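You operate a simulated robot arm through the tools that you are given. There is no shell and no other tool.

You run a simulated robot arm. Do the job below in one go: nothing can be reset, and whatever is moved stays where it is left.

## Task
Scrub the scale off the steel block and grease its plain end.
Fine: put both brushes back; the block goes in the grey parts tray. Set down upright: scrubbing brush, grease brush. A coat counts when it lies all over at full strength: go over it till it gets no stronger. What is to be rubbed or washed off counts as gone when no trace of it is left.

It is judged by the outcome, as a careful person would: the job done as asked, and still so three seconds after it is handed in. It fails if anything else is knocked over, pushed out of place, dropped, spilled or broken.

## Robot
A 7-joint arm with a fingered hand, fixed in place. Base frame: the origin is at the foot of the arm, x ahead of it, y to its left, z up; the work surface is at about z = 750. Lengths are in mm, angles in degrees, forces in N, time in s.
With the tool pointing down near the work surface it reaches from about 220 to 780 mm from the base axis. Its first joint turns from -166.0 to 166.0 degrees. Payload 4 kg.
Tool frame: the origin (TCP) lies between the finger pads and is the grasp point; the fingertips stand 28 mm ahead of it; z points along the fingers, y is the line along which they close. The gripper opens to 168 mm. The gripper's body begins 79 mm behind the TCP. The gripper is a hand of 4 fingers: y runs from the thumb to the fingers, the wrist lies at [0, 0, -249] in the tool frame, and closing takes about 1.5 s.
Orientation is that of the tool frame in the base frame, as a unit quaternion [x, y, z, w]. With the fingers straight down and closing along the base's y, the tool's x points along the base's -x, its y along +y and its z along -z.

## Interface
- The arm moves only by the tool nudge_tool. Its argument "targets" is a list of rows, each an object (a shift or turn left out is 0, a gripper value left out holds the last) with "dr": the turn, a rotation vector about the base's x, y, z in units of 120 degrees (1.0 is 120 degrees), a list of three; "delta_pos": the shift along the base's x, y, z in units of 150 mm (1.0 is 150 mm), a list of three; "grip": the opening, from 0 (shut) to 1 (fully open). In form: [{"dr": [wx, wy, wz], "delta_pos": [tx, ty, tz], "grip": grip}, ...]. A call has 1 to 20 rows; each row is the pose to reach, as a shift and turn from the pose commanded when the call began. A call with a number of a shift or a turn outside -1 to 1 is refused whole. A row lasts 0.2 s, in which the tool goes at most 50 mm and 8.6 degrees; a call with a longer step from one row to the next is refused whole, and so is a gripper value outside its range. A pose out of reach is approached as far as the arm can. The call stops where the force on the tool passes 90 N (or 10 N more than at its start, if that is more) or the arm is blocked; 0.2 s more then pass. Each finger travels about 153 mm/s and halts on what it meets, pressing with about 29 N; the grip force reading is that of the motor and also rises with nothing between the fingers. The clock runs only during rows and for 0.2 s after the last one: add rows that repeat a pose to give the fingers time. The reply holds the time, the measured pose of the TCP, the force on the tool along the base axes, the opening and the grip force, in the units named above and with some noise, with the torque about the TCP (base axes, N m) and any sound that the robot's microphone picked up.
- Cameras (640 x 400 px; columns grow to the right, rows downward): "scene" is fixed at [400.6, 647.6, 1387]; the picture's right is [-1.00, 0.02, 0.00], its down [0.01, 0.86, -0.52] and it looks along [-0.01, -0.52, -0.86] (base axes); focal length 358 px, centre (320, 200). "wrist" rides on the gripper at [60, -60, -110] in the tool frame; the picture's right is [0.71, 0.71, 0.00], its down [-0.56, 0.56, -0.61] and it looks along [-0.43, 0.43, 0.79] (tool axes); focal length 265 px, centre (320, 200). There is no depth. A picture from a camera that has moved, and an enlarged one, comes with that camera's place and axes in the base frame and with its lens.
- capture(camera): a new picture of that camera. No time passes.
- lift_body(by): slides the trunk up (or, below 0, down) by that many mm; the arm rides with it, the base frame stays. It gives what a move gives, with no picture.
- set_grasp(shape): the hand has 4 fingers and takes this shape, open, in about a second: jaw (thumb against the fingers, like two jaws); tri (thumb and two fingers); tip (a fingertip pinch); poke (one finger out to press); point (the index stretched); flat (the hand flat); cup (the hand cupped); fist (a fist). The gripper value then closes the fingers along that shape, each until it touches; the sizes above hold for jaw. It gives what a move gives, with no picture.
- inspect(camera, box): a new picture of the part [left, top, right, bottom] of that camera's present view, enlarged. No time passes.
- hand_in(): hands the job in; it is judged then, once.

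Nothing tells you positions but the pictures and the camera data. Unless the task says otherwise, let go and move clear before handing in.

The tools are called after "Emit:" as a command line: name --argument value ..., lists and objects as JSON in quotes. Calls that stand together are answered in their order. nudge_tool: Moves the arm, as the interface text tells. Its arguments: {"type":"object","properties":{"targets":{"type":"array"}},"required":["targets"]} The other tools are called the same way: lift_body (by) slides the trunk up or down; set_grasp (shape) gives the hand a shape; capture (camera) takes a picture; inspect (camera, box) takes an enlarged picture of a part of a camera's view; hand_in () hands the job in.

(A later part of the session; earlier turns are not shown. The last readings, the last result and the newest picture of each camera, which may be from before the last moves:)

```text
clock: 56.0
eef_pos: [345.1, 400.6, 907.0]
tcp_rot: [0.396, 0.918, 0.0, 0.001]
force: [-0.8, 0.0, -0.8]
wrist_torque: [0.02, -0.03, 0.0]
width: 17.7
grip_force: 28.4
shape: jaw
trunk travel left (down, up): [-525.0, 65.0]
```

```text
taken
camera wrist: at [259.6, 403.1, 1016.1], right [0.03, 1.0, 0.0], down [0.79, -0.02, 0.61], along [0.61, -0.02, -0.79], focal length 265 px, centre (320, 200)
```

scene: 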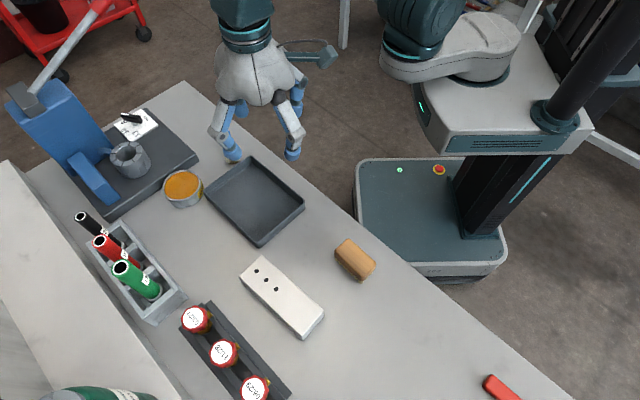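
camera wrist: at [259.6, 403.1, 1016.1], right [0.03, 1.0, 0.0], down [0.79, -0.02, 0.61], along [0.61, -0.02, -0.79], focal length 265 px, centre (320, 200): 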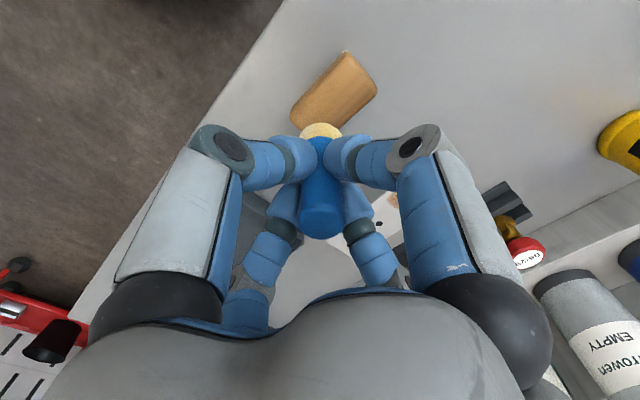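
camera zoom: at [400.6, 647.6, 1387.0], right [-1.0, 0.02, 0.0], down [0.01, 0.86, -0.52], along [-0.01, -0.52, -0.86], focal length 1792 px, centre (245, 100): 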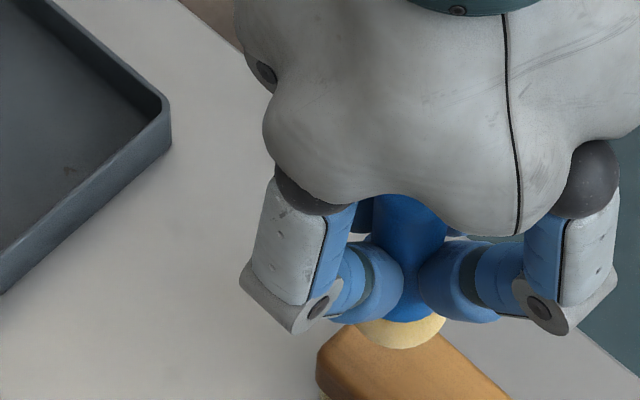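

The edges are still thinner than the centre. Going back to the tin to reload the brush.

Emit:
nudge_tool --targets '[{"delta_pos": [0.245, -0.117, 0], "grip": 0}, {"delta_pos": [0.49, -0.234, 0], "grip": 0}, {"delta_pos": [0.735, -0.351, 0], "grip": 0}, {"delta_pos": [0.98, -0.468, 0], "grip": 0}]'

Emit:
nudge_tool --targets '[{"delta_pos": [0.245, -0.117, 0], "grip": 0}, {"delta_pos": [0.49, -0.234, 0], "grip": 0}, {"delta_pos": [0.735, -0.351, 0], "grip": 0}, {"delta_pos": [0.98, -0.468, 0], "grip": 0}]'

Emit:
nudge_tool --targets '[{"delta_pos": [0.1, -0.05, 0], "grip": 0}, {"delta_pos": [0.225, -0.11, 0], "grip": 0}, {"delta_pos": [0.225, -0.11, -0.15], "grip": 0}, {"delta_pos": [0.225, -0.11, -0.2], "grip": 0}]'

Emit:
capture --camera "wrist"

Emit:
inspect --camera "scene" --box '[140, 110, 260, 230]'

```text
clock: 57.0
eef_pos: [493.4, 329.9, 906.3]
tcp_rot: [0.396, 0.918, 0.001, -0.001]
force: [-0.1, -0.3, -0.6]
wrist_torque: [0.05, -0.01, 0.0]
width: 17.6
grip_force: 29.1
shape: jaw
trunk travel left (down, up): [-525.0, 65.0]
```

```text
clock: 58.0
eef_pos: [641.1, 257.8, 908.1]
tcp_rot: [0.396, 0.918, 0.0, 0.0]
force: [-0.6, 0.2, -0.6]
wrist_torque: [0.02, 0.03, 0.03]
width: 17.4
grip_force: 29.3
shape: jaw
trunk travel left (down, up): [-525.0, 65.0]
```

```text
clock: 59.0
eef_pos: [673.3, 243.5, 877.1]
tcp_rot: [0.395, 0.919, 0.001, 0.0]
force: [0.1, 0.4, -1.0]
wrist_torque: [0.0, 0.01, -0.01]
width: 17.5
grip_force: 28.7
shape: jaw
trunk travel left (down, up): [-525.0, 65.0]
```

```text
taken
camera wrist: at [587.7, 246.4, 987.2], right [0.03, 1.0, 0.0], down [0.79, -0.02, 0.61], along [0.61, -0.02, -0.79], focal length 265 px, centre (320, 200)
```

wrist: 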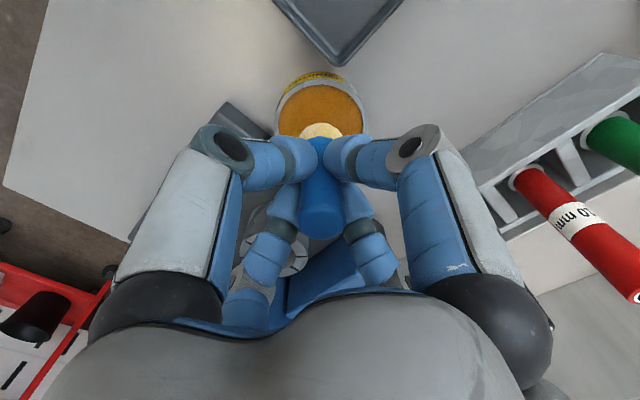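

```text
3.33 times, centred on (200, 170) of scene
camera zoom: at [400.6, 647.6, 1387.0], right [-1.0, 0.02, 0.0], down [0.01, 0.86, -0.52], along [-0.01, -0.52, -0.86], focal length 1195 px, centre (720, 300)
```

zoom: 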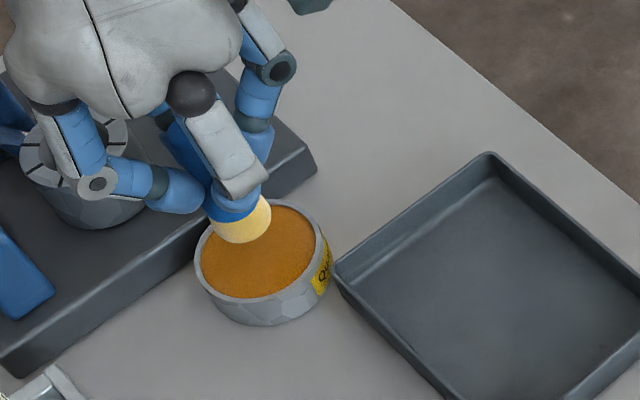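

Emit:
nudge_tool --targets '[{"delta_pos": [0, 0, -0.12], "grip": 0}, {"delta_pos": [0, 0, -0.18], "grip": 0}, {"delta_pos": [0, 0, -0.2], "grip": 0}, {"delta_pos": [0.04, 0, -0.2], "grip": 0}, {"delta_pos": [0, 0.04, -0.2], "grip": 0}, {"delta_pos": [-0.04, 0, -0.2], "grip": 0}, {"delta_pos": [0, -0.04, -0.2], "grip": 0}, {"delta_pos": [0, 0, -0.2], "grip": 0}, {"delta_pos": [0, 0, -0.2], "grip": 0}]'

Emit:
nudge_tool --targets '[{"delta_pos": [0, 0, 0.08], "grip": 0}, {"delta_pos": [0, 0, 0.2], "grip": 0}, {"delta_pos": [0, 0, 0.33], "grip": 0}, {"delta_pos": [0, 0, 0.33], "grip": 0}]'

Emit:
inspect --camera "scene" --box '[140, 110, 260, 230]'

```text
clock: 61.0
eef_pos: [672.6, 243.8, 847.9]
tcp_rot: [0.395, 0.918, 0.0, 0.001]
force: [0.3, 0.5, -1.2]
wrist_torque: [-0.03, 0.03, -0.01]
width: 17.8
grip_force: 28.8
shape: jaw
trunk travel left (down, up): [-525.0, 65.0]
```

```text
clock: 62.0
eef_pos: [672.4, 242.8, 897.0]
tcp_rot: [0.395, 0.919, 0.0, 0.0]
force: [-0.7, -0.2, -1.0]
wrist_torque: [-0.01, -0.02, 0.01]
width: 17.6
grip_force: 29.0
shape: jaw
trunk travel left (down, up): [-525.0, 65.0]
```

```text
3.33 times, centred on (200, 170) of scene
camera zoom: at [400.6, 647.6, 1387.0], right [-1.0, 0.02, 0.0], down [0.01, 0.86, -0.52], along [-0.01, -0.52, -0.86], focal length 1195 px, centre (720, 300)
```

zoom: 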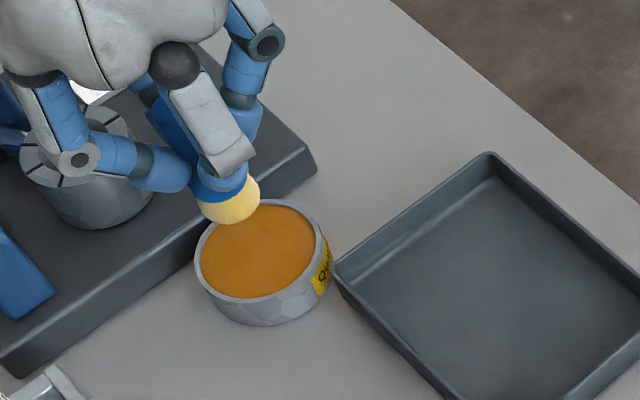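

That dip met no resistance, so it may have barely touched. I'll dip again a few mm deeper until there is a light contact force.

Emit:
nudge_tool --targets '[{"delta_pos": [0, 0, -0.2], "grip": 0}, {"delta_pos": [0, 0, -0.3], "grip": 0}, {"delta_pos": [0, 0, -0.34], "grip": 0}, {"delta_pos": [0, 0, -0.345], "grip": 0}, {"delta_pos": [0, 0, -0.345], "grip": 0}]'

```text
clock: 63.2
eef_pos: [673.6, 243.4, 846.1]
tcp_rot: [0.396, 0.918, 0.001, 0.0]
force: [0.7, 0.7, 5.8]
wrist_torque: [0.02, -0.08, -0.02]
width: 17.4
grip_force: 28.6
shape: jaw
trunk travel left (down, up): [-525.0, 65.0]
```

Emit:
nudge_tool --targets '[{"delta_pos": [0, 0, -0.007], "grip": 0}, {"delta_pos": [0.04, 0, -0.007], "grip": 0}, {"delta_pos": [0, 0.04, -0.007], "grip": 0}, {"delta_pos": [-0.04, 0, -0.007], "grip": 0}, {"delta_pos": [0, -0.04, -0.007], "grip": 0}, {"delta_pos": [0, 0, -0.007], "grip": 0}, {"delta_pos": [0, 0, -0.007], "grip": 0}]'

Emit:
nudge_tool --targets '[{"delta_pos": [0, 0, 0.08], "grip": 0}, {"delta_pos": [0, 0, 0.2], "grip": 0}, {"delta_pos": [0, 0, 0.33], "grip": 0}, {"delta_pos": [0, 0, 0.33], "grip": 0}]'

Emit:
inspect --camera "scene" --box '[140, 110, 260, 230]'

Emit:
capture --camera "wrist"

```text
clock: 64.8
eef_pos: [672.0, 241.6, 845.4]
tcp_rot: [0.396, 0.918, 0.0, 0.0]
force: [-2.3, -3.4, 16.2]
wrist_torque: [-0.05, -0.03, -0.01]
width: 17.8
grip_force: 29.2
shape: jaw
trunk travel left (down, up): [-525.0, 65.0]
```

```text
clock: 65.8
eef_pos: [672.8, 243.9, 893.2]
tcp_rot: [0.396, 0.918, 0.0, 0.0]
force: [0.0, -0.2, 0.0]
wrist_torque: [0.0, -0.01, -0.02]
width: 17.5
grip_force: 29.0
shape: jaw
trunk travel left (down, up): [-525.0, 65.0]
```

```text
3.33 times, centred on (200, 170) of scene
camera zoom: at [400.6, 647.6, 1387.0], right [-1.0, 0.02, 0.0], down [0.01, 0.86, -0.52], along [-0.01, -0.52, -0.86], focal length 1195 px, centre (720, 300)
```

zoom: 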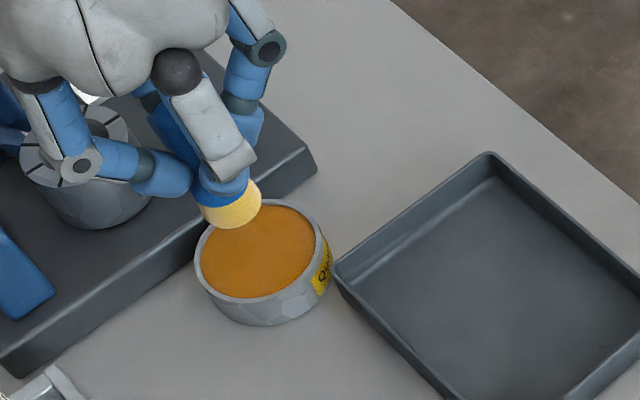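

```text
taken
camera wrist: at [587.9, 247.4, 1003.4], right [0.03, 1.0, 0.0], down [0.79, -0.02, 0.61], along [0.61, -0.02, -0.79], focal length 265 px, centre (320, 200)
```

wrist: 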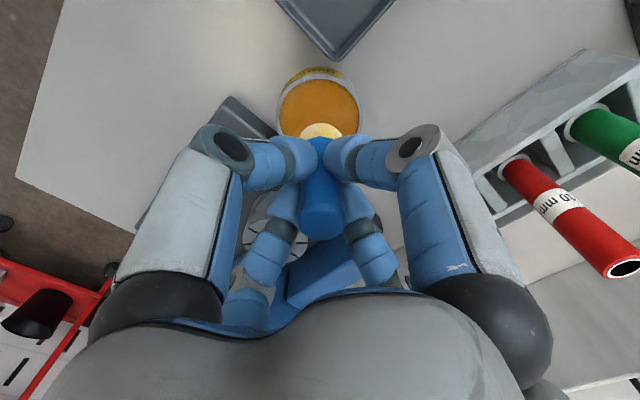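

The bristles are well loaded now. Carrying it back to the plain end and lowering to contact.

Emit:
nudge_tool --targets '[{"delta_pos": [-0.2, 0.2115, 0], "grip": 0}, {"delta_pos": [-0.4, 0.423, 0], "grip": 0}, {"delta_pos": [-0.6, 0.6345, 0], "grip": 0}, {"delta_pos": [-0.8, 0.846, 0], "grip": 0}]'

Emit:
nudge_tool --targets '[{"delta_pos": [-0.2, 0.2115, 0], "grip": 0}, {"delta_pos": [-0.4, 0.423, 0], "grip": 0}, {"delta_pos": [-0.6, 0.6345, 0], "grip": 0}, {"delta_pos": [-0.793, 0.846, 0], "grip": 0}, {"delta_pos": [-0.793, 0.846, -0.15], "grip": 0}, {"delta_pos": [-0.793, 0.846, -0.23], "grip": 0}, {"delta_pos": [-0.793, 0.846, -0.25], "grip": 0}, {"delta_pos": [-0.793, 0.846, -0.25], "grip": 0}]'

```text
clock: 66.8
eef_pos: [550.7, 373.8, 895.0]
tcp_rot: [0.396, 0.918, 0.0, 0.0]
force: [-0.2, -0.1, -1.3]
wrist_torque: [-0.02, -0.01, -0.02]
width: 17.5
grip_force: 29.6
shape: jaw
trunk travel left (down, up): [-525.0, 65.0]
```

```text
clock: 68.6
eef_pos: [433.2, 496.8, 856.2]
tcp_rot: [0.395, 0.918, 0.001, 0.0]
force: [-0.5, -0.5, 2.2]
wrist_torque: [0.0, -0.05, -0.03]
width: 17.4
grip_force: 28.6
shape: jaw
trunk travel left (down, up): [-525.0, 65.0]
```

Light contact. Now a dense zigzag across the full width of the plain end at moderate pressure.

Emit:
nudge_tool --targets '[{"delta_pos": [0.0874, -0.1805, -0.008], "grip": 0}, {"delta_pos": [0.214, -0.0433, -0.01], "grip": 0}, {"delta_pos": [0.0531, -0.1488, -0.01], "grip": 0}, {"delta_pos": [0.1797, -0.0116, -0.01], "grip": 0}, {"delta_pos": [0.0188, -0.1172, -0.01], "grip": 0}, {"delta_pos": [0.1454, 0.02, -0.01], "grip": 0}, {"delta_pos": [-0.0155, -0.0855, -0.01], "grip": 0}, {"delta_pos": [0.1111, 0.0517, -0.01], "grip": 0}, {"delta_pos": [-0.0498, -0.0539, -0.01], "grip": 0}, {"delta_pos": [0.0768, 0.0833, -0.01], "grip": 0}, {"delta_pos": [-0.0841, -0.0223, -0.01], "grip": 0}, {"delta_pos": [0.0425, 0.1149, -0.01], "grip": 0}, {"delta_pos": [-0.1184, 0.0094, -0.01], "grip": 0}, {"delta_pos": [0.0082, 0.1466, -0.01], "grip": 0}, {"delta_pos": [-0.1527, 0.041, -0.01], "grip": 0}, {"delta_pos": [-0.0261, 0.1782, -0.01], "grip": 0}, {"delta_pos": [-0.187, 0.0727, -0.01], "grip": 0}, {"delta_pos": [-0.0604, 0.2099, -0.01], "grip": 0}, {"delta_pos": [-0.0686, 0.0633, -0.01], "grip": 0}, {"delta_pos": [0, 0, -0.01], "grip": 0}]'

Emit:
nudge_tool --targets '[{"delta_pos": [0, 0, 0.08], "grip": 0}, {"delta_pos": [0, 0, 0.25], "grip": 0}, {"delta_pos": [-0.15, -0.163, 0.35], "grip": 0}, {"delta_pos": [-0.3, -0.326, 0.35], "grip": 0}, {"delta_pos": [-0.45, -0.489, 0.35], "grip": 0}, {"delta_pos": [-0.6, -0.652, 0.35], "grip": 0}, {"delta_pos": [-0.6, -0.652, 0.35], "grip": 0}]'

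Emit:
inspect --camera "scene" --box '[275, 285, 330, 340]'

Emit:
inspect --camera "scene" --box '[230, 245, 330, 345]'

Emit:
inspect --camera "scene" --box '[300, 180, 370, 260]'

```text
clock: 72.8
eef_pos: [433.3, 497.9, 855.4]
tcp_rot: [0.396, 0.918, 0.0, 0.0]
force: [-1.1, 0.8, 6.9]
wrist_torque: [0.06, 0.03, 0.08]
width: 17.5
grip_force: 29.2
shape: jaw
trunk travel left (down, up): [-525.0, 65.0]
```

```text
clock: 74.4
eef_pos: [345.6, 398.6, 908.6]
tcp_rot: [0.395, 0.919, 0.001, 0.0]
force: [0.9, 0.7, -0.5]
wrist_torque: [-0.02, 0.01, -0.01]
width: 17.4
grip_force: 29.3
shape: jaw
trunk travel left (down, up): [-525.0, 65.0]
```

```text
7.27 times, centred on (302, 312) of scene
camera zoom: at [400.6, 647.6, 1387.0], right [-1.0, 0.02, 0.0], down [0.01, 0.86, -0.52], along [-0.01, -0.52, -0.86], focal length 2607 px, centre (447, -618)
```

zoom: 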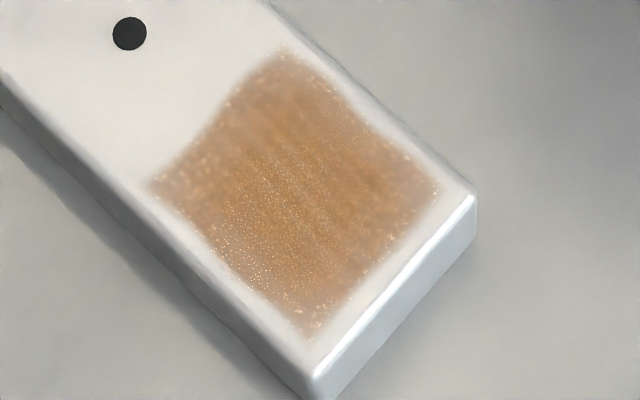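

```text
4.00 times, centred on (280, 295) of scene
camera zoom: at [400.6, 647.6, 1387.0], right [-1.0, 0.02, 0.0], down [0.01, 0.86, -0.52], along [-0.01, -0.52, -0.86], focal length 1434 px, centre (480, -180)
```

zoom: 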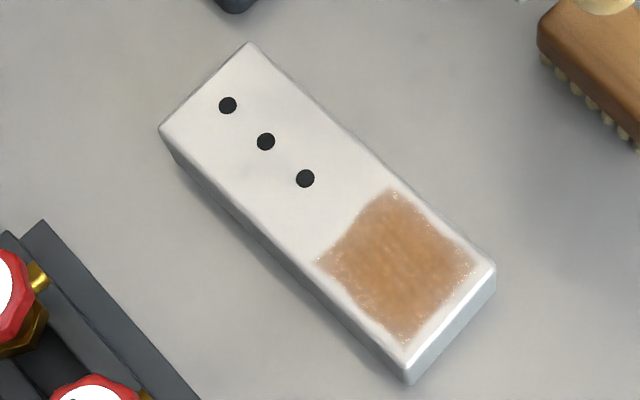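

```text
5.00 times, centred on (335, 220) of scene
camera zoom: at [400.6, 647.6, 1387.0], right [-1.0, 0.02, 0.0], down [0.01, 0.86, -0.52], along [-0.01, -0.52, -0.86], focal length 1792 px, centre (245, 100)
```

zoom: 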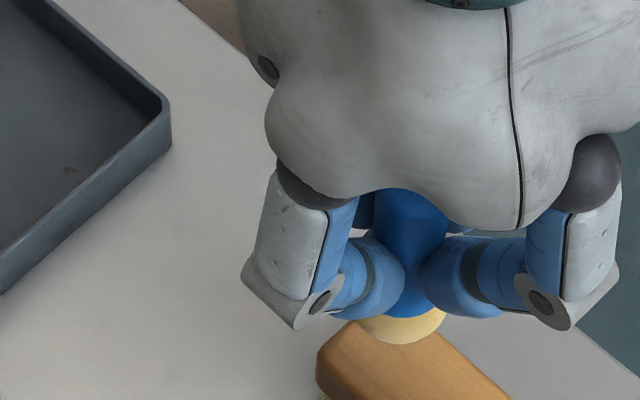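

The coat is more even but may still grow, particularly at the rim and corners, and the bristles are pale again. I'll reload and make another pass to see whether it gets any stronger.

Emit:
nudge_tool --targets '[{"delta_pos": [0.245, -0.117, 0], "grip": 0}, {"delta_pos": [0.49, -0.234, 0], "grip": 0}, {"delta_pos": [0.735, -0.351, 0], "grip": 0}, {"delta_pos": [0.98, -0.468, 0], "grip": 0}]'

Emit:
nudge_tool --targets '[{"delta_pos": [0.245, -0.117, 0], "grip": 0}, {"delta_pos": [0.49, -0.234, 0], "grip": 0}, {"delta_pos": [0.735, -0.351, 0], "grip": 0}, {"delta_pos": [0.98, -0.468, 0], "grip": 0}]'

Emit:
nudge_tool --targets '[{"delta_pos": [0.1, -0.05, 0], "grip": 0}, {"delta_pos": [0.215, -0.1, 0], "grip": 0}, {"delta_pos": [0.215, -0.1, -0.15], "grip": 0}, {"delta_pos": [0.215, -0.1, -0.25], "grip": 0}, {"delta_pos": [0.215, -0.1, -0.25], "grip": 0}]'

Emit:
capture --camera "wrist"

```text
clock: 75.4
eef_pos: [493.4, 328.3, 908.7]
tcp_rot: [0.396, 0.918, 0.0, 0.0]
force: [0.2, -0.6, -1.0]
wrist_torque: [0.03, 0.01, 0.0]
width: 17.2
grip_force: 28.6
shape: jaw
trunk travel left (down, up): [-525.0, 65.0]
```

```text
clock: 76.4
eef_pos: [639.3, 259.2, 908.4]
tcp_rot: [0.396, 0.918, 0.0, 0.0]
force: [0.4, -0.5, -0.6]
wrist_torque: [0.03, 0.03, -0.06]
width: 17.7
grip_force: 28.4
shape: jaw
trunk travel left (down, up): [-525.0, 65.0]
```

```text
clock: 77.6
eef_pos: [670.8, 244.8, 869.6]
tcp_rot: [0.396, 0.918, 0.0, -0.001]
force: [-0.1, 0.3, 0.0]
wrist_torque: [0.03, 0.0, 0.0]
width: 17.5
grip_force: 29.2
shape: jaw
trunk travel left (down, up): [-525.0, 65.0]
```

```text
taken
camera wrist: at [585.2, 247.8, 979.0], right [0.03, 1.0, 0.0], down [0.79, -0.02, 0.61], along [0.61, -0.02, -0.79], focal length 265 px, centre (320, 200)
```

wrist: 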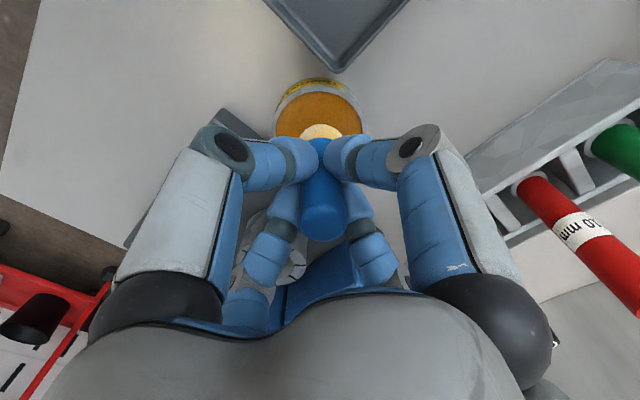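

Emit:
nudge_tool --targets '[{"delta_pos": [0.01, -0.005, -0.1], "grip": 0}, {"delta_pos": [0.01, -0.005, -0.15], "grip": 0}, {"delta_pos": [0.01, -0.005, -0.166], "grip": 0}, {"delta_pos": [0.05, -0.005, -0.166], "grip": 0}, {"delta_pos": [0.01, 0.035, -0.166], "grip": 0}, {"delta_pos": [-0.03, -0.005, -0.166], "grip": 0}, {"delta_pos": [0.01, -0.045, -0.166], "grip": 0}, {"delta_pos": [0.01, -0.005, -0.166], "grip": 0}, {"delta_pos": [0.01, -0.005, -0.166], "grip": 0}]'

Emit:
nudge_tool --targets '[{"delta_pos": [0, 0, 0.08], "grip": 0}, {"delta_pos": [0, 0, 0.2], "grip": 0}, {"delta_pos": [0, 0, 0.33], "grip": 0}, {"delta_pos": [0, 0, 0.33], "grip": 0}]'

Emit:
inspect --camera "scene" --box '[140, 110, 260, 230]'

Emit:
capture --camera "wrist"

```text
clock: 79.6
eef_pos: [672.2, 243.1, 846.5]
tcp_rot: [0.397, 0.918, 0.001, 0.001]
force: [0.3, -1.9, 7.9]
wrist_torque: [-0.01, -0.01, 0.01]
width: 17.5
grip_force: 29.1
shape: jaw
trunk travel left (down, up): [-525.0, 65.0]
```

```text
clock: 80.6
eef_pos: [671.4, 243.7, 894.3]
tcp_rot: [0.396, 0.918, 0.0, 0.0]
force: [-0.4, -0.3, -0.5]
wrist_torque: [0.02, -0.03, -0.03]
width: 17.4
grip_force: 28.8
shape: jaw
trunk travel left (down, up): [-525.0, 65.0]
```

```text
3.33 times, centred on (200, 170) of scene
camera zoom: at [400.6, 647.6, 1387.0], right [-1.0, 0.02, 0.0], down [0.01, 0.86, -0.52], along [-0.01, -0.52, -0.86], focal length 1195 px, centre (720, 300)
```

zoom: 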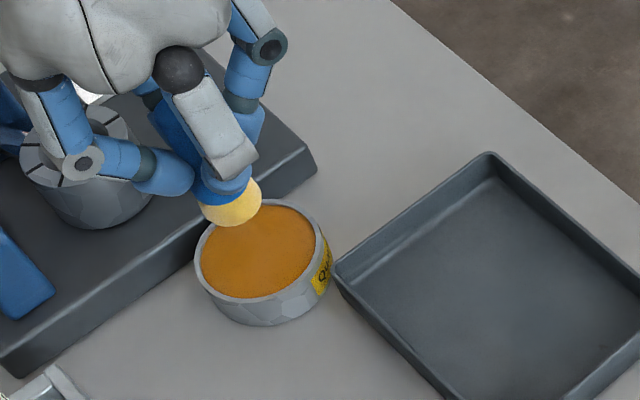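

```text
taken
camera wrist: at [586.8, 246.8, 1004.2], right [0.03, 1.0, 0.0], down [0.79, -0.02, 0.61], along [0.61, -0.02, -0.79], focal length 265 px, centre (320, 200)
```

wrist: 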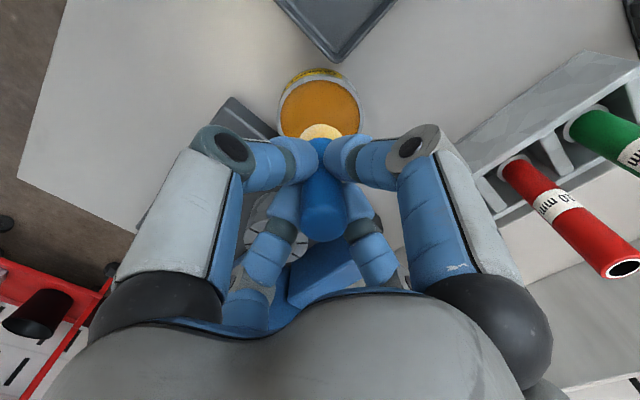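

Loaded again. Back to the plain end.

Emit:
nudge_tool --targets '[{"delta_pos": [-0.2, 0.212, 0], "grip": 0}, {"delta_pos": [-0.4, 0.424, 0], "grip": 0}, {"delta_pos": [-0.6, 0.636, 0], "grip": 0}, {"delta_pos": [-0.8, 0.848, 0], "grip": 0}]'

Emit:
nudge_tool --targets '[{"delta_pos": [-0.2, 0.212, 0], "grip": 0}, {"delta_pos": [-0.4, 0.424, 0], "grip": 0}, {"delta_pos": [-0.6, 0.636, 0], "grip": 0}, {"delta_pos": [-0.788, 0.847, 0], "grip": 0}, {"delta_pos": [-0.788, 0.847, -0.15], "grip": 0}, {"delta_pos": [-0.788, 0.847, -0.24], "grip": 0}, {"delta_pos": [-0.788, 0.847, -0.262], "grip": 0}, {"delta_pos": [-0.788, 0.847, -0.262], "grip": 0}]'

Emit:
capture --camera "wrist"

```text
clock: 81.6
eef_pos: [550.5, 371.7, 893.2]
tcp_rot: [0.396, 0.918, -0.001, 0.0]
force: [0.6, 1.1, -0.4]
wrist_torque: [-0.02, 0.01, -0.01]
width: 17.4
grip_force: 29.2
shape: jaw
trunk travel left (down, up): [-525.0, 65.0]
```

```text
clock: 83.4
eef_pos: [433.1, 498.1, 856.2]
tcp_rot: [0.395, 0.919, 0.0, 0.0]
force: [-0.3, -0.4, 0.6]
wrist_torque: [0.0, -0.02, -0.01]
width: 17.3
grip_force: 29.1
shape: jaw
trunk travel left (down, up): [-525.0, 65.0]
```

```text
taken
camera wrist: at [348.0, 500.8, 965.6], right [0.03, 1.0, 0.0], down [0.79, -0.02, 0.61], along [0.61, -0.02, -0.79], focal length 265 px, centre (320, 200)
```

wrist: 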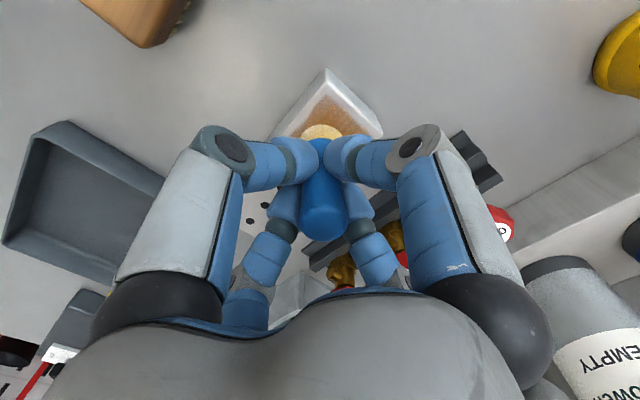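

Emit:
nudge_tool --targets '[{"delta_pos": [0.0555, -0.2053, -0.014], "grip": 0}, {"delta_pos": [-0.0768, -0.0833, -0.017], "grip": 0}, {"delta_pos": [-0.2091, 0.0387, -0.017], "grip": 0}, {"delta_pos": [-0.173, 0.0779, -0.017], "grip": 0}, {"delta_pos": [-0.0407, -0.0441, -0.017], "grip": 0}, {"delta_pos": [0.0916, -0.1661, -0.017], "grip": 0}, {"delta_pos": [0.1323, -0.122, -0.017], "grip": 0}, {"delta_pos": [0, 0, -0.017], "grip": 0}, {"delta_pos": [-0.1323, 0.122, -0.017], "grip": 0}, {"delta_pos": [-0.0916, 0.1661, -0.017], "grip": 0}, {"delta_pos": [0.0407, 0.0441, -0.017], "grip": 0}, {"delta_pos": [0.173, -0.0779, -0.017], "grip": 0}, {"delta_pos": [0.2091, -0.0387, -0.017], "grip": 0}, {"delta_pos": [0.0768, 0.0833, -0.017], "grip": 0}, {"delta_pos": [-0.0555, 0.2053, -0.017], "grip": 0}, {"delta_pos": [-0.1323, 0.122, -0.017], "grip": 0}, {"delta_pos": [-0.2091, 0.0387, -0.017], "grip": 0}, {"delta_pos": [0, 0, -0.017], "grip": 0}, {"delta_pos": [0.1323, -0.122, -0.017], "grip": 0}, {"delta_pos": [0, 0, -0.017], "grip": 0}]'

Emit:
nudge_tool --targets '[{"delta_pos": [0, 0, 0.08], "grip": 0}, {"delta_pos": [0, 0, 0.25], "grip": 0}, {"delta_pos": [-0.15, -0.163, 0.35], "grip": 0}, {"delta_pos": [-0.3, -0.326, 0.35], "grip": 0}, {"delta_pos": [-0.45, -0.489, 0.35], "grip": 0}, {"delta_pos": [-0.6, -0.652, 0.35], "grip": 0}, {"delta_pos": [-0.6, -0.652, 0.35], "grip": 0}]'

Emit:
inspect --camera "scene" --box '[275, 285, 330, 340]'

Emit:
inspect --camera "scene" --box '[230, 245, 330, 345]'

Emit:
inspect --camera "scene" --box '[300, 180, 370, 260]'

```text
clock: 87.6
eef_pos: [433.0, 496.4, 854.6]
tcp_rot: [0.398, 0.918, 0.001, 0.0]
force: [3.3, -2.5, 22.0]
wrist_torque: [0.0, -0.32, -0.05]
width: 17.9
grip_force: 28.8
shape: jaw
trunk travel left (down, up): [-525.0, 65.0]
```

```text
clock: 89.2
eef_pos: [344.4, 400.2, 905.4]
tcp_rot: [0.396, 0.918, -0.001, 0.0]
force: [0.3, 0.5, -0.3]
wrist_torque: [0.0, 0.0, -0.02]
width: 17.4
grip_force: 29.4
shape: jaw
trunk travel left (down, up): [-525.0, 65.0]
```

```text
7.27 times, centred on (302, 312) of scene
camera zoom: at [400.6, 647.6, 1387.0], right [-1.0, 0.02, 0.0], down [0.01, 0.86, -0.52], along [-0.01, -0.52, -0.86], focal length 2607 px, centre (447, -618)
```

zoom: 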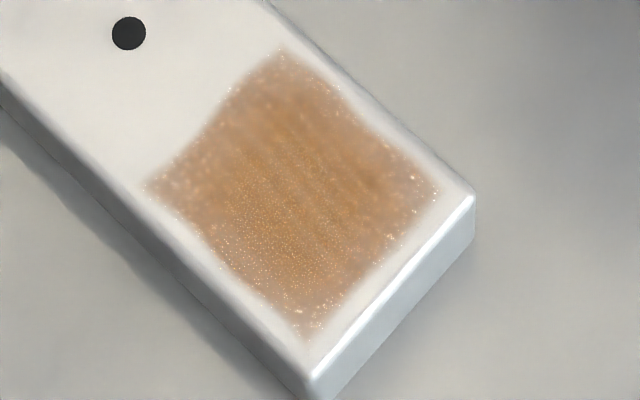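

```text
4.00 times, centred on (280, 295) of scene
camera zoom: at [400.6, 647.6, 1387.0], right [-1.0, 0.02, 0.0], down [0.01, 0.86, -0.52], along [-0.01, -0.52, -0.86], focal length 1434 px, centre (480, -180)
```

zoom: 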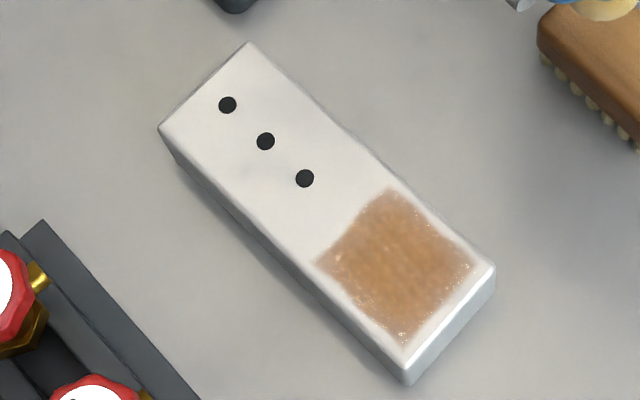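

```text
5.00 times, centred on (335, 220) of scene
camera zoom: at [400.6, 647.6, 1387.0], right [-1.0, 0.02, 0.0], down [0.01, 0.86, -0.52], along [-0.01, -0.52, -0.86], focal length 1792 px, centre (245, 100)
```

zoom: 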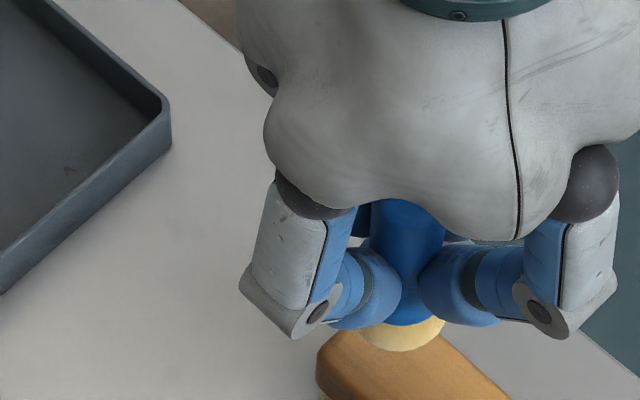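

Slightly fuller again, so I'll do another reload and pass with emphasis on the edges and corners, then compare.

Emit:
nudge_tool --targets '[{"delta_pos": [0.245, -0.117, 0], "grip": 0}, {"delta_pos": [0.49, -0.234, 0], "grip": 0}, {"delta_pos": [0.735, -0.351, 0], "grip": 0}, {"delta_pos": [0.98, -0.468, 0], "grip": 0}]'

Emit:
nudge_tool --targets '[{"delta_pos": [0.245, -0.117, 0], "grip": 0}, {"delta_pos": [0.49, -0.234, 0], "grip": 0}, {"delta_pos": [0.735, -0.351, 0], "grip": 0}, {"delta_pos": [0.98, -0.468, 0], "grip": 0}]'

Emit:
nudge_tool --targets '[{"delta_pos": [0.1, -0.05, 0], "grip": 0}, {"delta_pos": [0.22, -0.11, 0], "grip": 0}, {"delta_pos": [0.22, -0.11, -0.15], "grip": 0}, {"delta_pos": [0.22, -0.11, -0.25], "grip": 0}, {"delta_pos": [0.22, -0.11, -0.25], "grip": 0}]'

Emit:
capture --camera "wrist"

```text
clock: 90.2
eef_pos: [492.2, 329.2, 905.2]
tcp_rot: [0.396, 0.918, -0.001, 0.0]
force: [-0.3, 0.0, -0.8]
wrist_torque: [-0.04, 0.04, -0.03]
width: 17.5
grip_force: 28.6
shape: jaw
trunk travel left (down, up): [-525.0, 65.0]
```

```text
clock: 91.2
eef_pos: [637.8, 257.3, 905.4]
tcp_rot: [0.396, 0.918, -0.001, 0.0]
force: [0.5, -0.1, -0.9]
wrist_torque: [-0.01, 0.04, 0.02]
width: 17.9
grip_force: 28.7
shape: jaw
trunk travel left (down, up): [-525.0, 65.0]
```

```text
clock: 92.4
eef_pos: [669.0, 243.6, 866.9]
tcp_rot: [0.396, 0.918, 0.0, 0.0]
force: [-0.2, 0.0, -1.3]
wrist_torque: [0.01, 0.01, 0.0]
width: 17.6
grip_force: 29.5
shape: jaw
trunk travel left (down, up): [-525.0, 65.0]
```

```text
taken
camera wrist: at [584.2, 246.3, 976.8], right [0.03, 1.0, 0.0], down [0.79, -0.02, 0.61], along [0.61, -0.02, -0.79], focal length 265 px, centre (320, 200)
```

wrist: 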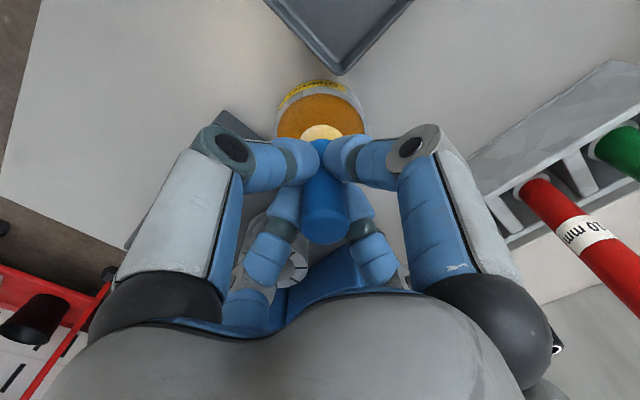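

Emit:
nudge_tool --targets '[{"delta_pos": [0.02, 0, -0.1], "grip": 0}, {"delta_pos": [0.02, 0, -0.14], "grip": 0}, {"delta_pos": [0.02, 0, -0.156], "grip": 0}, {"delta_pos": [0.07, 0, -0.156], "grip": 0}, {"delta_pos": [0.02, 0.05, -0.156], "grip": 0}, {"delta_pos": [-0.03, 0, -0.156], "grip": 0}, {"delta_pos": [0.02, -0.05, -0.156], "grip": 0}, {"delta_pos": [0.07, 0, -0.156], "grip": 0}, {"delta_pos": [0.02, 0.05, -0.156], "grip": 0}, {"delta_pos": [0.02, 0, -0.156], "grip": 0}, {"delta_pos": [0.02, 0, -0.156], "grip": 0}]'

Emit:
nudge_tool --targets '[{"delta_pos": [0, 0, 0.08], "grip": 0}, {"delta_pos": [0, 0, 0.2], "grip": 0}, {"delta_pos": [0, 0, 0.33], "grip": 0}, {"delta_pos": [0, 0, 0.33], "grip": 0}]'

Emit:
capture --camera "wrist"

Emit:
inspect --camera "scene" --box '[140, 110, 260, 230]'

```text
clock: 94.8
eef_pos: [672.8, 243.4, 844.8]
tcp_rot: [0.395, 0.919, -0.001, 0.0]
force: [0.1, 0.7, 2.0]
wrist_torque: [0.07, -0.03, 0.02]
width: 17.5
grip_force: 29.1
shape: jaw
trunk travel left (down, up): [-525.0, 65.0]
```

```text
clock: 95.8
eef_pos: [672.5, 245.3, 894.6]
tcp_rot: [0.396, 0.918, 0.0, 0.0]
force: [0.5, 0.2, -1.1]
wrist_torque: [0.02, 0.0, 0.01]
width: 17.7
grip_force: 29.0
shape: jaw
trunk travel left (down, up): [-525.0, 65.0]
```

```text
taken
camera wrist: at [587.4, 247.0, 1003.6], right [0.03, 1.0, 0.0], down [0.79, -0.02, 0.61], along [0.61, -0.02, -0.79], focal length 265 px, centre (320, 200)
```

wrist: 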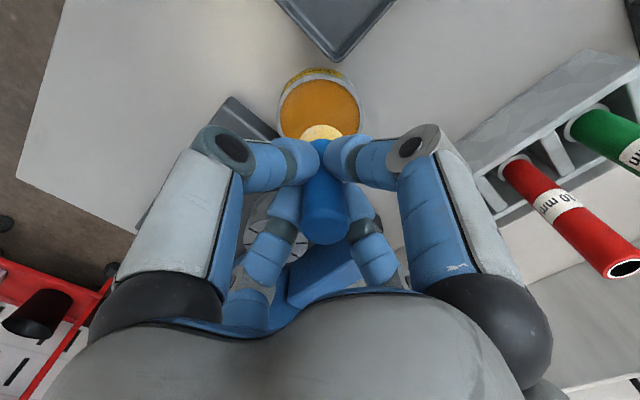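

```text
3.33 times, centred on (200, 170) of scene
camera zoom: at [400.6, 647.6, 1387.0], right [-1.0, 0.02, 0.0], down [0.01, 0.86, -0.52], along [-0.01, -0.52, -0.86], focal length 1195 px, centre (720, 300)
```

zoom: 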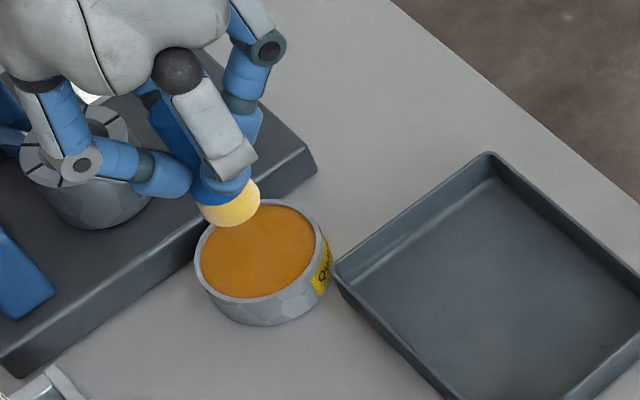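

Emit:
nudge_tool --targets '[{"delta_pos": [-0.2, 0.212, 0], "grip": 0}, {"delta_pos": [-0.4, 0.424, 0], "grip": 0}, {"delta_pos": [-0.6, 0.636, 0], "grip": 0}, {"delta_pos": [-0.8, 0.848, 0], "grip": 0}]'

Emit:
nudge_tool --targets '[{"delta_pos": [-0.2, 0.212, 0], "grip": 0}, {"delta_pos": [-0.4, 0.424, 0], "grip": 0}, {"delta_pos": [-0.6, 0.636, 0], "grip": 0}, {"delta_pos": [-0.794, 0.846, 0], "grip": 0}, {"delta_pos": [-0.794, 0.846, -0.15], "grip": 0}, {"delta_pos": [-0.794, 0.846, -0.24], "grip": 0}, {"delta_pos": [-0.794, 0.846, -0.262], "grip": 0}, {"delta_pos": [-0.794, 0.846, -0.262], "grip": 0}]'

```text
clock: 96.8
eef_pos: [551.4, 370.9, 892.9]
tcp_rot: [0.396, 0.918, 0.0, 0.0]
force: [0.2, 0.2, -0.6]
wrist_torque: [0.0, 0.01, 0.0]
width: 17.1
grip_force: 29.1
shape: jaw
trunk travel left (down, up): [-525.0, 65.0]
```

```text
clock: 98.6
eef_pos: [433.8, 497.8, 855.1]
tcp_rot: [0.395, 0.919, 0.001, 0.0]
force: [-1.5, 0.5, 7.7]
wrist_torque: [0.08, -0.03, 0.02]
width: 17.6
grip_force: 29.4
shape: jaw
trunk travel left (down, up): [-525.0, 65.0]
```

Emit:
nudge_tool --targets '[{"delta_pos": [0.0562, -0.2242, -0.006], "grip": 0}, {"delta_pos": [-0.0859, -0.0931, -0.006], "grip": 0}, {"delta_pos": [-0.228, 0.038, -0.006], "grip": 0}, {"delta_pos": [-0.0562, 0.2242, -0.006], "grip": 0}, {"delta_pos": [0.0859, 0.0931, -0.006], "grip": 0}, {"delta_pos": [0.228, -0.038, -0.006], "grip": 0}, {"delta_pos": [0.0562, -0.2242, -0.006], "grip": 0}, {"delta_pos": [-0.0859, -0.0931, -0.006], "grip": 0}, {"delta_pos": [-0.228, 0.038, -0.006], "grip": 0}, {"delta_pos": [-0.0562, 0.2242, -0.006], "grip": 0}, {"delta_pos": [0.0859, 0.0931, -0.006], "grip": 0}, {"delta_pos": [0.228, -0.038, -0.006], "grip": 0}, {"delta_pos": [0.0234, -0.1123, -0.006], "grip": 0}, {"delta_pos": [-0.1138, 0.0143, -0.006], "grip": 0}, {"delta_pos": [-0.1421, 0.1311, -0.006], "grip": 0}, {"delta_pos": [-0.0234, 0.1123, -0.006], "grip": 0}, {"delta_pos": [0.1138, -0.0143, -0.006], "grip": 0}, {"delta_pos": [0.1421, -0.1311, -0.006], "grip": 0}, {"delta_pos": [0, 0, -0.006], "grip": 0}, {"delta_pos": [-0.0735, 0.0678, -0.006], "grip": 0}]'

Emit:
nudge_tool --targets '[{"delta_pos": [0, 0, 0.08], "grip": 0}, {"delta_pos": [0, 0, 0.25], "grip": 0}, {"delta_pos": [-0.15, -0.163, 0.35], "grip": 0}, {"delta_pos": [-0.3, -0.326, 0.35], "grip": 0}, {"delta_pos": [-0.45, -0.489, 0.35], "grip": 0}, {"delta_pos": [-0.6, -0.652, 0.35], "grip": 0}, {"delta_pos": [-0.6, -0.652, 0.35], "grip": 0}]'

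Emit:
inspect --camera "scene" --box '[275, 285, 330, 340]'

Emit:
inspect --camera "scene" --box '[230, 245, 330, 345]'

Emit:
inspect --camera "scene" --box '[300, 180, 370, 260]'

```text
clock: 102.8
eef_pos: [424.3, 507.1, 853.5]
tcp_rot: [0.396, 0.918, -0.001, 0.0]
force: [0.9, -1.0, 4.2]
wrist_torque: [-0.01, -0.07, -0.04]
width: 17.6
grip_force: 28.8
shape: jaw
trunk travel left (down, up): [-525.0, 65.0]
```

```text
clock: 104.4
eef_pos: [332.9, 408.0, 906.0]
tcp_rot: [0.395, 0.919, 0.0, 0.0]
force: [0.1, -0.7, 0.2]
wrist_torque: [-0.02, -0.03, 0.0]
width: 17.5
grip_force: 28.9
shape: jaw
trunk travel left (down, up): [-525.0, 65.0]
```

```text
7.27 times, centred on (302, 312) of scene
camera zoom: at [400.6, 647.6, 1387.0], right [-1.0, 0.02, 0.0], down [0.01, 0.86, -0.52], along [-0.01, -0.52, -0.86], focal length 2607 px, centre (447, -618)
```

zoom: 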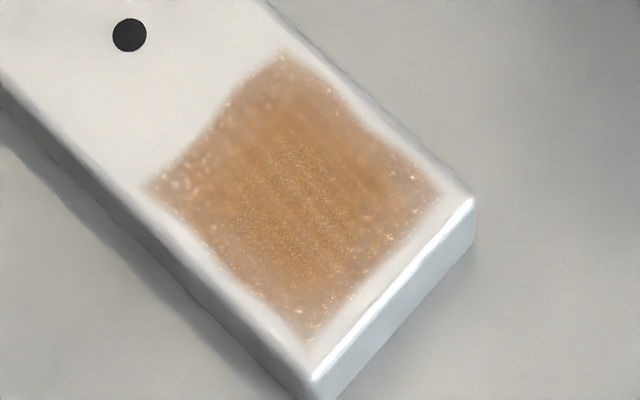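

```text
4.00 times, centred on (280, 295) of scene
camera zoom: at [400.6, 647.6, 1387.0], right [-1.0, 0.02, 0.0], down [0.01, 0.86, -0.52], along [-0.01, -0.52, -0.86], focal length 1434 px, centre (480, -180)
```

zoom: 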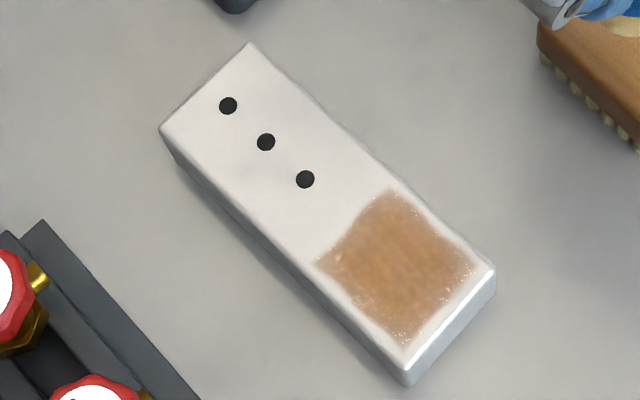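

```text
5.00 times, centred on (335, 220) of scene
camera zoom: at [400.6, 647.6, 1387.0], right [-1.0, 0.02, 0.0], down [0.01, 0.86, -0.52], along [-0.01, -0.52, -0.86], focal length 1792 px, centre (245, 100)
```

zoom: 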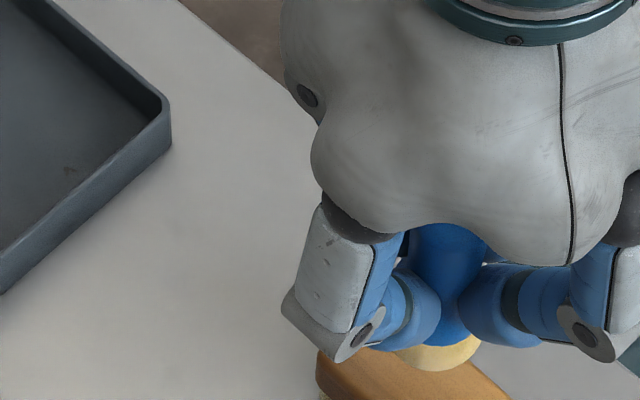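

The coat barely changed between the last two passes, which suggests it's saturating. I'll check it from a different angle with the wrist camera.

Emit:
capture --camera "wrist"

Emit:
nudge_tool --targets '[{"delta_pos": [-0.1, 0.25, 0.1], "grip": 0}, {"delta_pos": [-0.2, 0.5, 0.2], "grip": 0}, {"delta_pos": [-0.2, 0.75, 0.2], "grip": 0}, {"delta_pos": [-0.2, 0.75, 0.2], "grip": 0}]'

Emit:
capture --camera "wrist"

```text
taken
camera wrist: at [248.0, 411.3, 1016.3], right [0.03, 1.0, 0.0], down [0.79, -0.02, 0.61], along [0.61, -0.02, -0.79], focal length 265 px, centre (320, 200)
```

wrist: 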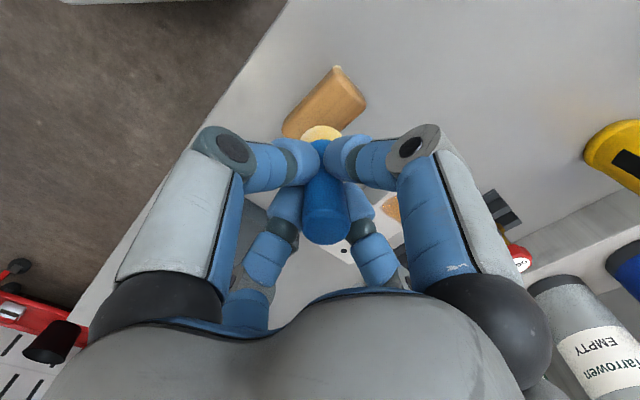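

```text
clock: 105.4
eef_pos: [302.0, 522.0, 933.9]
tcp_rot: [0.396, 0.918, 0.0, 0.0]
force: [0.0, 0.7, -0.5]
wrist_torque: [0.04, -0.01, 0.01]
width: 17.4
grip_force: 29.1
shape: jaw
trunk travel left (down, up): [-525.0, 65.0]
```

```text
taken
camera wrist: at [217.1, 525.2, 1043.9], right [0.03, 1.0, 0.0], down [0.79, -0.02, 0.61], along [0.61, -0.02, -0.79], focal length 265 px, centre (320, 200)
```

wrist: 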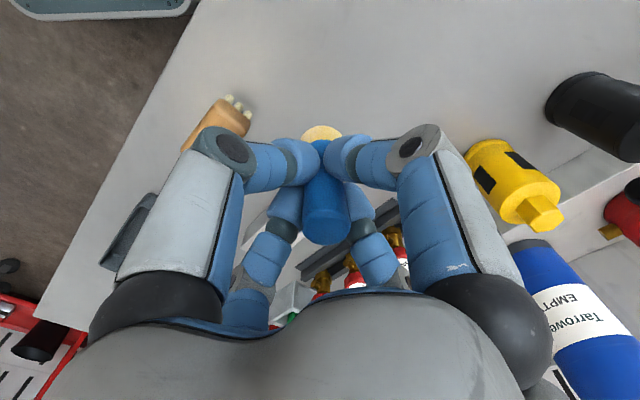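

Emit:
nudge_tool --targets '[{"delta_pos": [0.25, -0.04, 0], "grip": 0}, {"delta_pos": [0.5, -0.08, 0], "grip": 0}, {"delta_pos": [0.75, -0.12, 0], "grip": 0}, {"delta_pos": [1.0, -0.15, 0], "grip": 0}, {"delta_pos": [1.0, -0.15, 0], "grip": 0}]'

Emit:
inspect --camera "wrist" --box '[230, 20, 410, 140]'

Emit:
inspect --camera "wrist" --box '[280, 50, 370, 130]'

```text
clock: 106.6
eef_pos: [452.3, 499.4, 936.5]
tcp_rot: [0.396, 0.918, -0.001, 0.0]
force: [0.4, -0.1, -0.8]
wrist_torque: [-0.03, 0.0, -0.01]
width: 17.5
grip_force: 29.2
shape: jaw
trunk travel left (down, up): [-525.0, 65.0]
```

```text
3.33 times, centred on (320, 80) of wrist
camera zoom: at [368.8, 503.5, 1046.6], right [0.03, 1.0, 0.0], down [0.79, -0.02, 0.61], along [0.61, -0.02, -0.79], focal length 885 px, centre (320, 600)
```

zoom: 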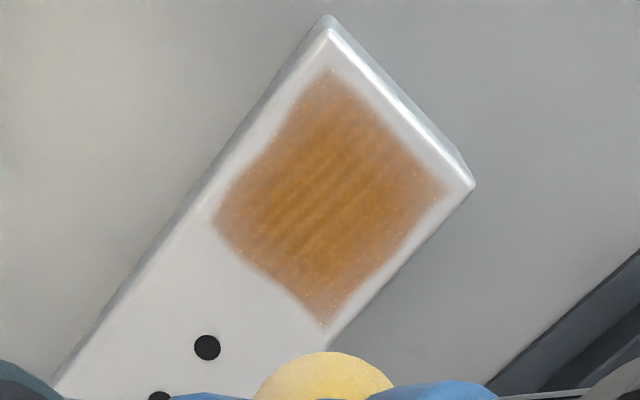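

```text
5.00 times, centred on (325, 90) of wrist
camera zoom: at [368.8, 503.5, 1046.6], right [0.03, 1.0, 0.0], down [0.79, -0.02, 0.61], along [0.61, -0.02, -0.79], focal length 1327 px, centre (295, 750)
```

zoom: 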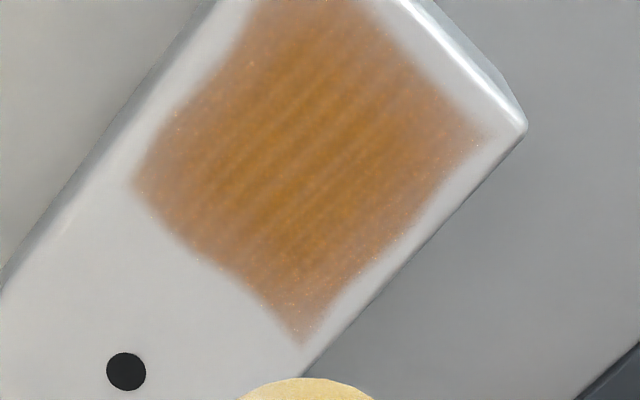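

From this angle the coat looks nearly full, with the rim slightly lighter. I'll do one more reload and pass, then compare from this same viewpoint.

Emit:
nudge_tool --targets '[{"delta_pos": [0.2, -0.235, -0.05], "grip": 0}, {"delta_pos": [0.4, -0.47, -0.1], "grip": 0}, {"delta_pos": [0.6, -0.705, -0.15], "grip": 0}, {"delta_pos": [0.8, -0.94, -0.2], "grip": 0}]'

Emit:
nudge_tool --targets '[{"delta_pos": [0.2, -0.235, 0], "grip": 0}, {"delta_pos": [0.4, -0.47, 0], "grip": 0}, {"delta_pos": [0.55, -0.64, 0], "grip": 0}, {"delta_pos": [0.659, -0.773, -0.05], "grip": 0}, {"delta_pos": [0.659, -0.773, -0.25], "grip": 0}, {"delta_pos": [0.659, -0.773, -0.25], "grip": 0}]'

Emit:
capture --camera "wrist"

```text
clock: 107.6
eef_pos: [572.4, 359.0, 906.0]
tcp_rot: [0.396, 0.918, 0.0, 0.0]
force: [0.5, -0.2, -0.8]
wrist_torque: [0.01, 0.04, 0.01]
width: 16.9
grip_force: 29.1
shape: jaw
trunk travel left (down, up): [-525.0, 65.0]
```

```text
clock: 109.0
eef_pos: [672.6, 243.1, 867.4]
tcp_rot: [0.395, 0.919, 0.0, 0.0]
force: [0.1, 0.3, -0.9]
wrist_torque: [-0.01, 0.0, 0.0]
width: 17.3
grip_force: 29.0
shape: jaw
trunk travel left (down, up): [-525.0, 65.0]
```

```text
taken
camera wrist: at [586.6, 245.2, 977.0], right [0.03, 1.0, 0.0], down [0.79, -0.02, 0.61], along [0.61, -0.02, -0.79], focal length 265 px, centre (320, 200)
```

wrist: 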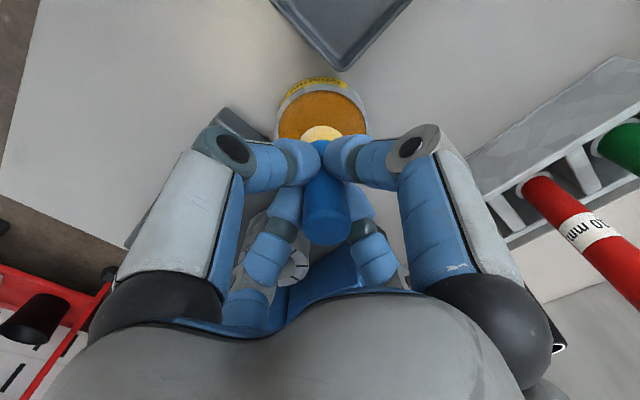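

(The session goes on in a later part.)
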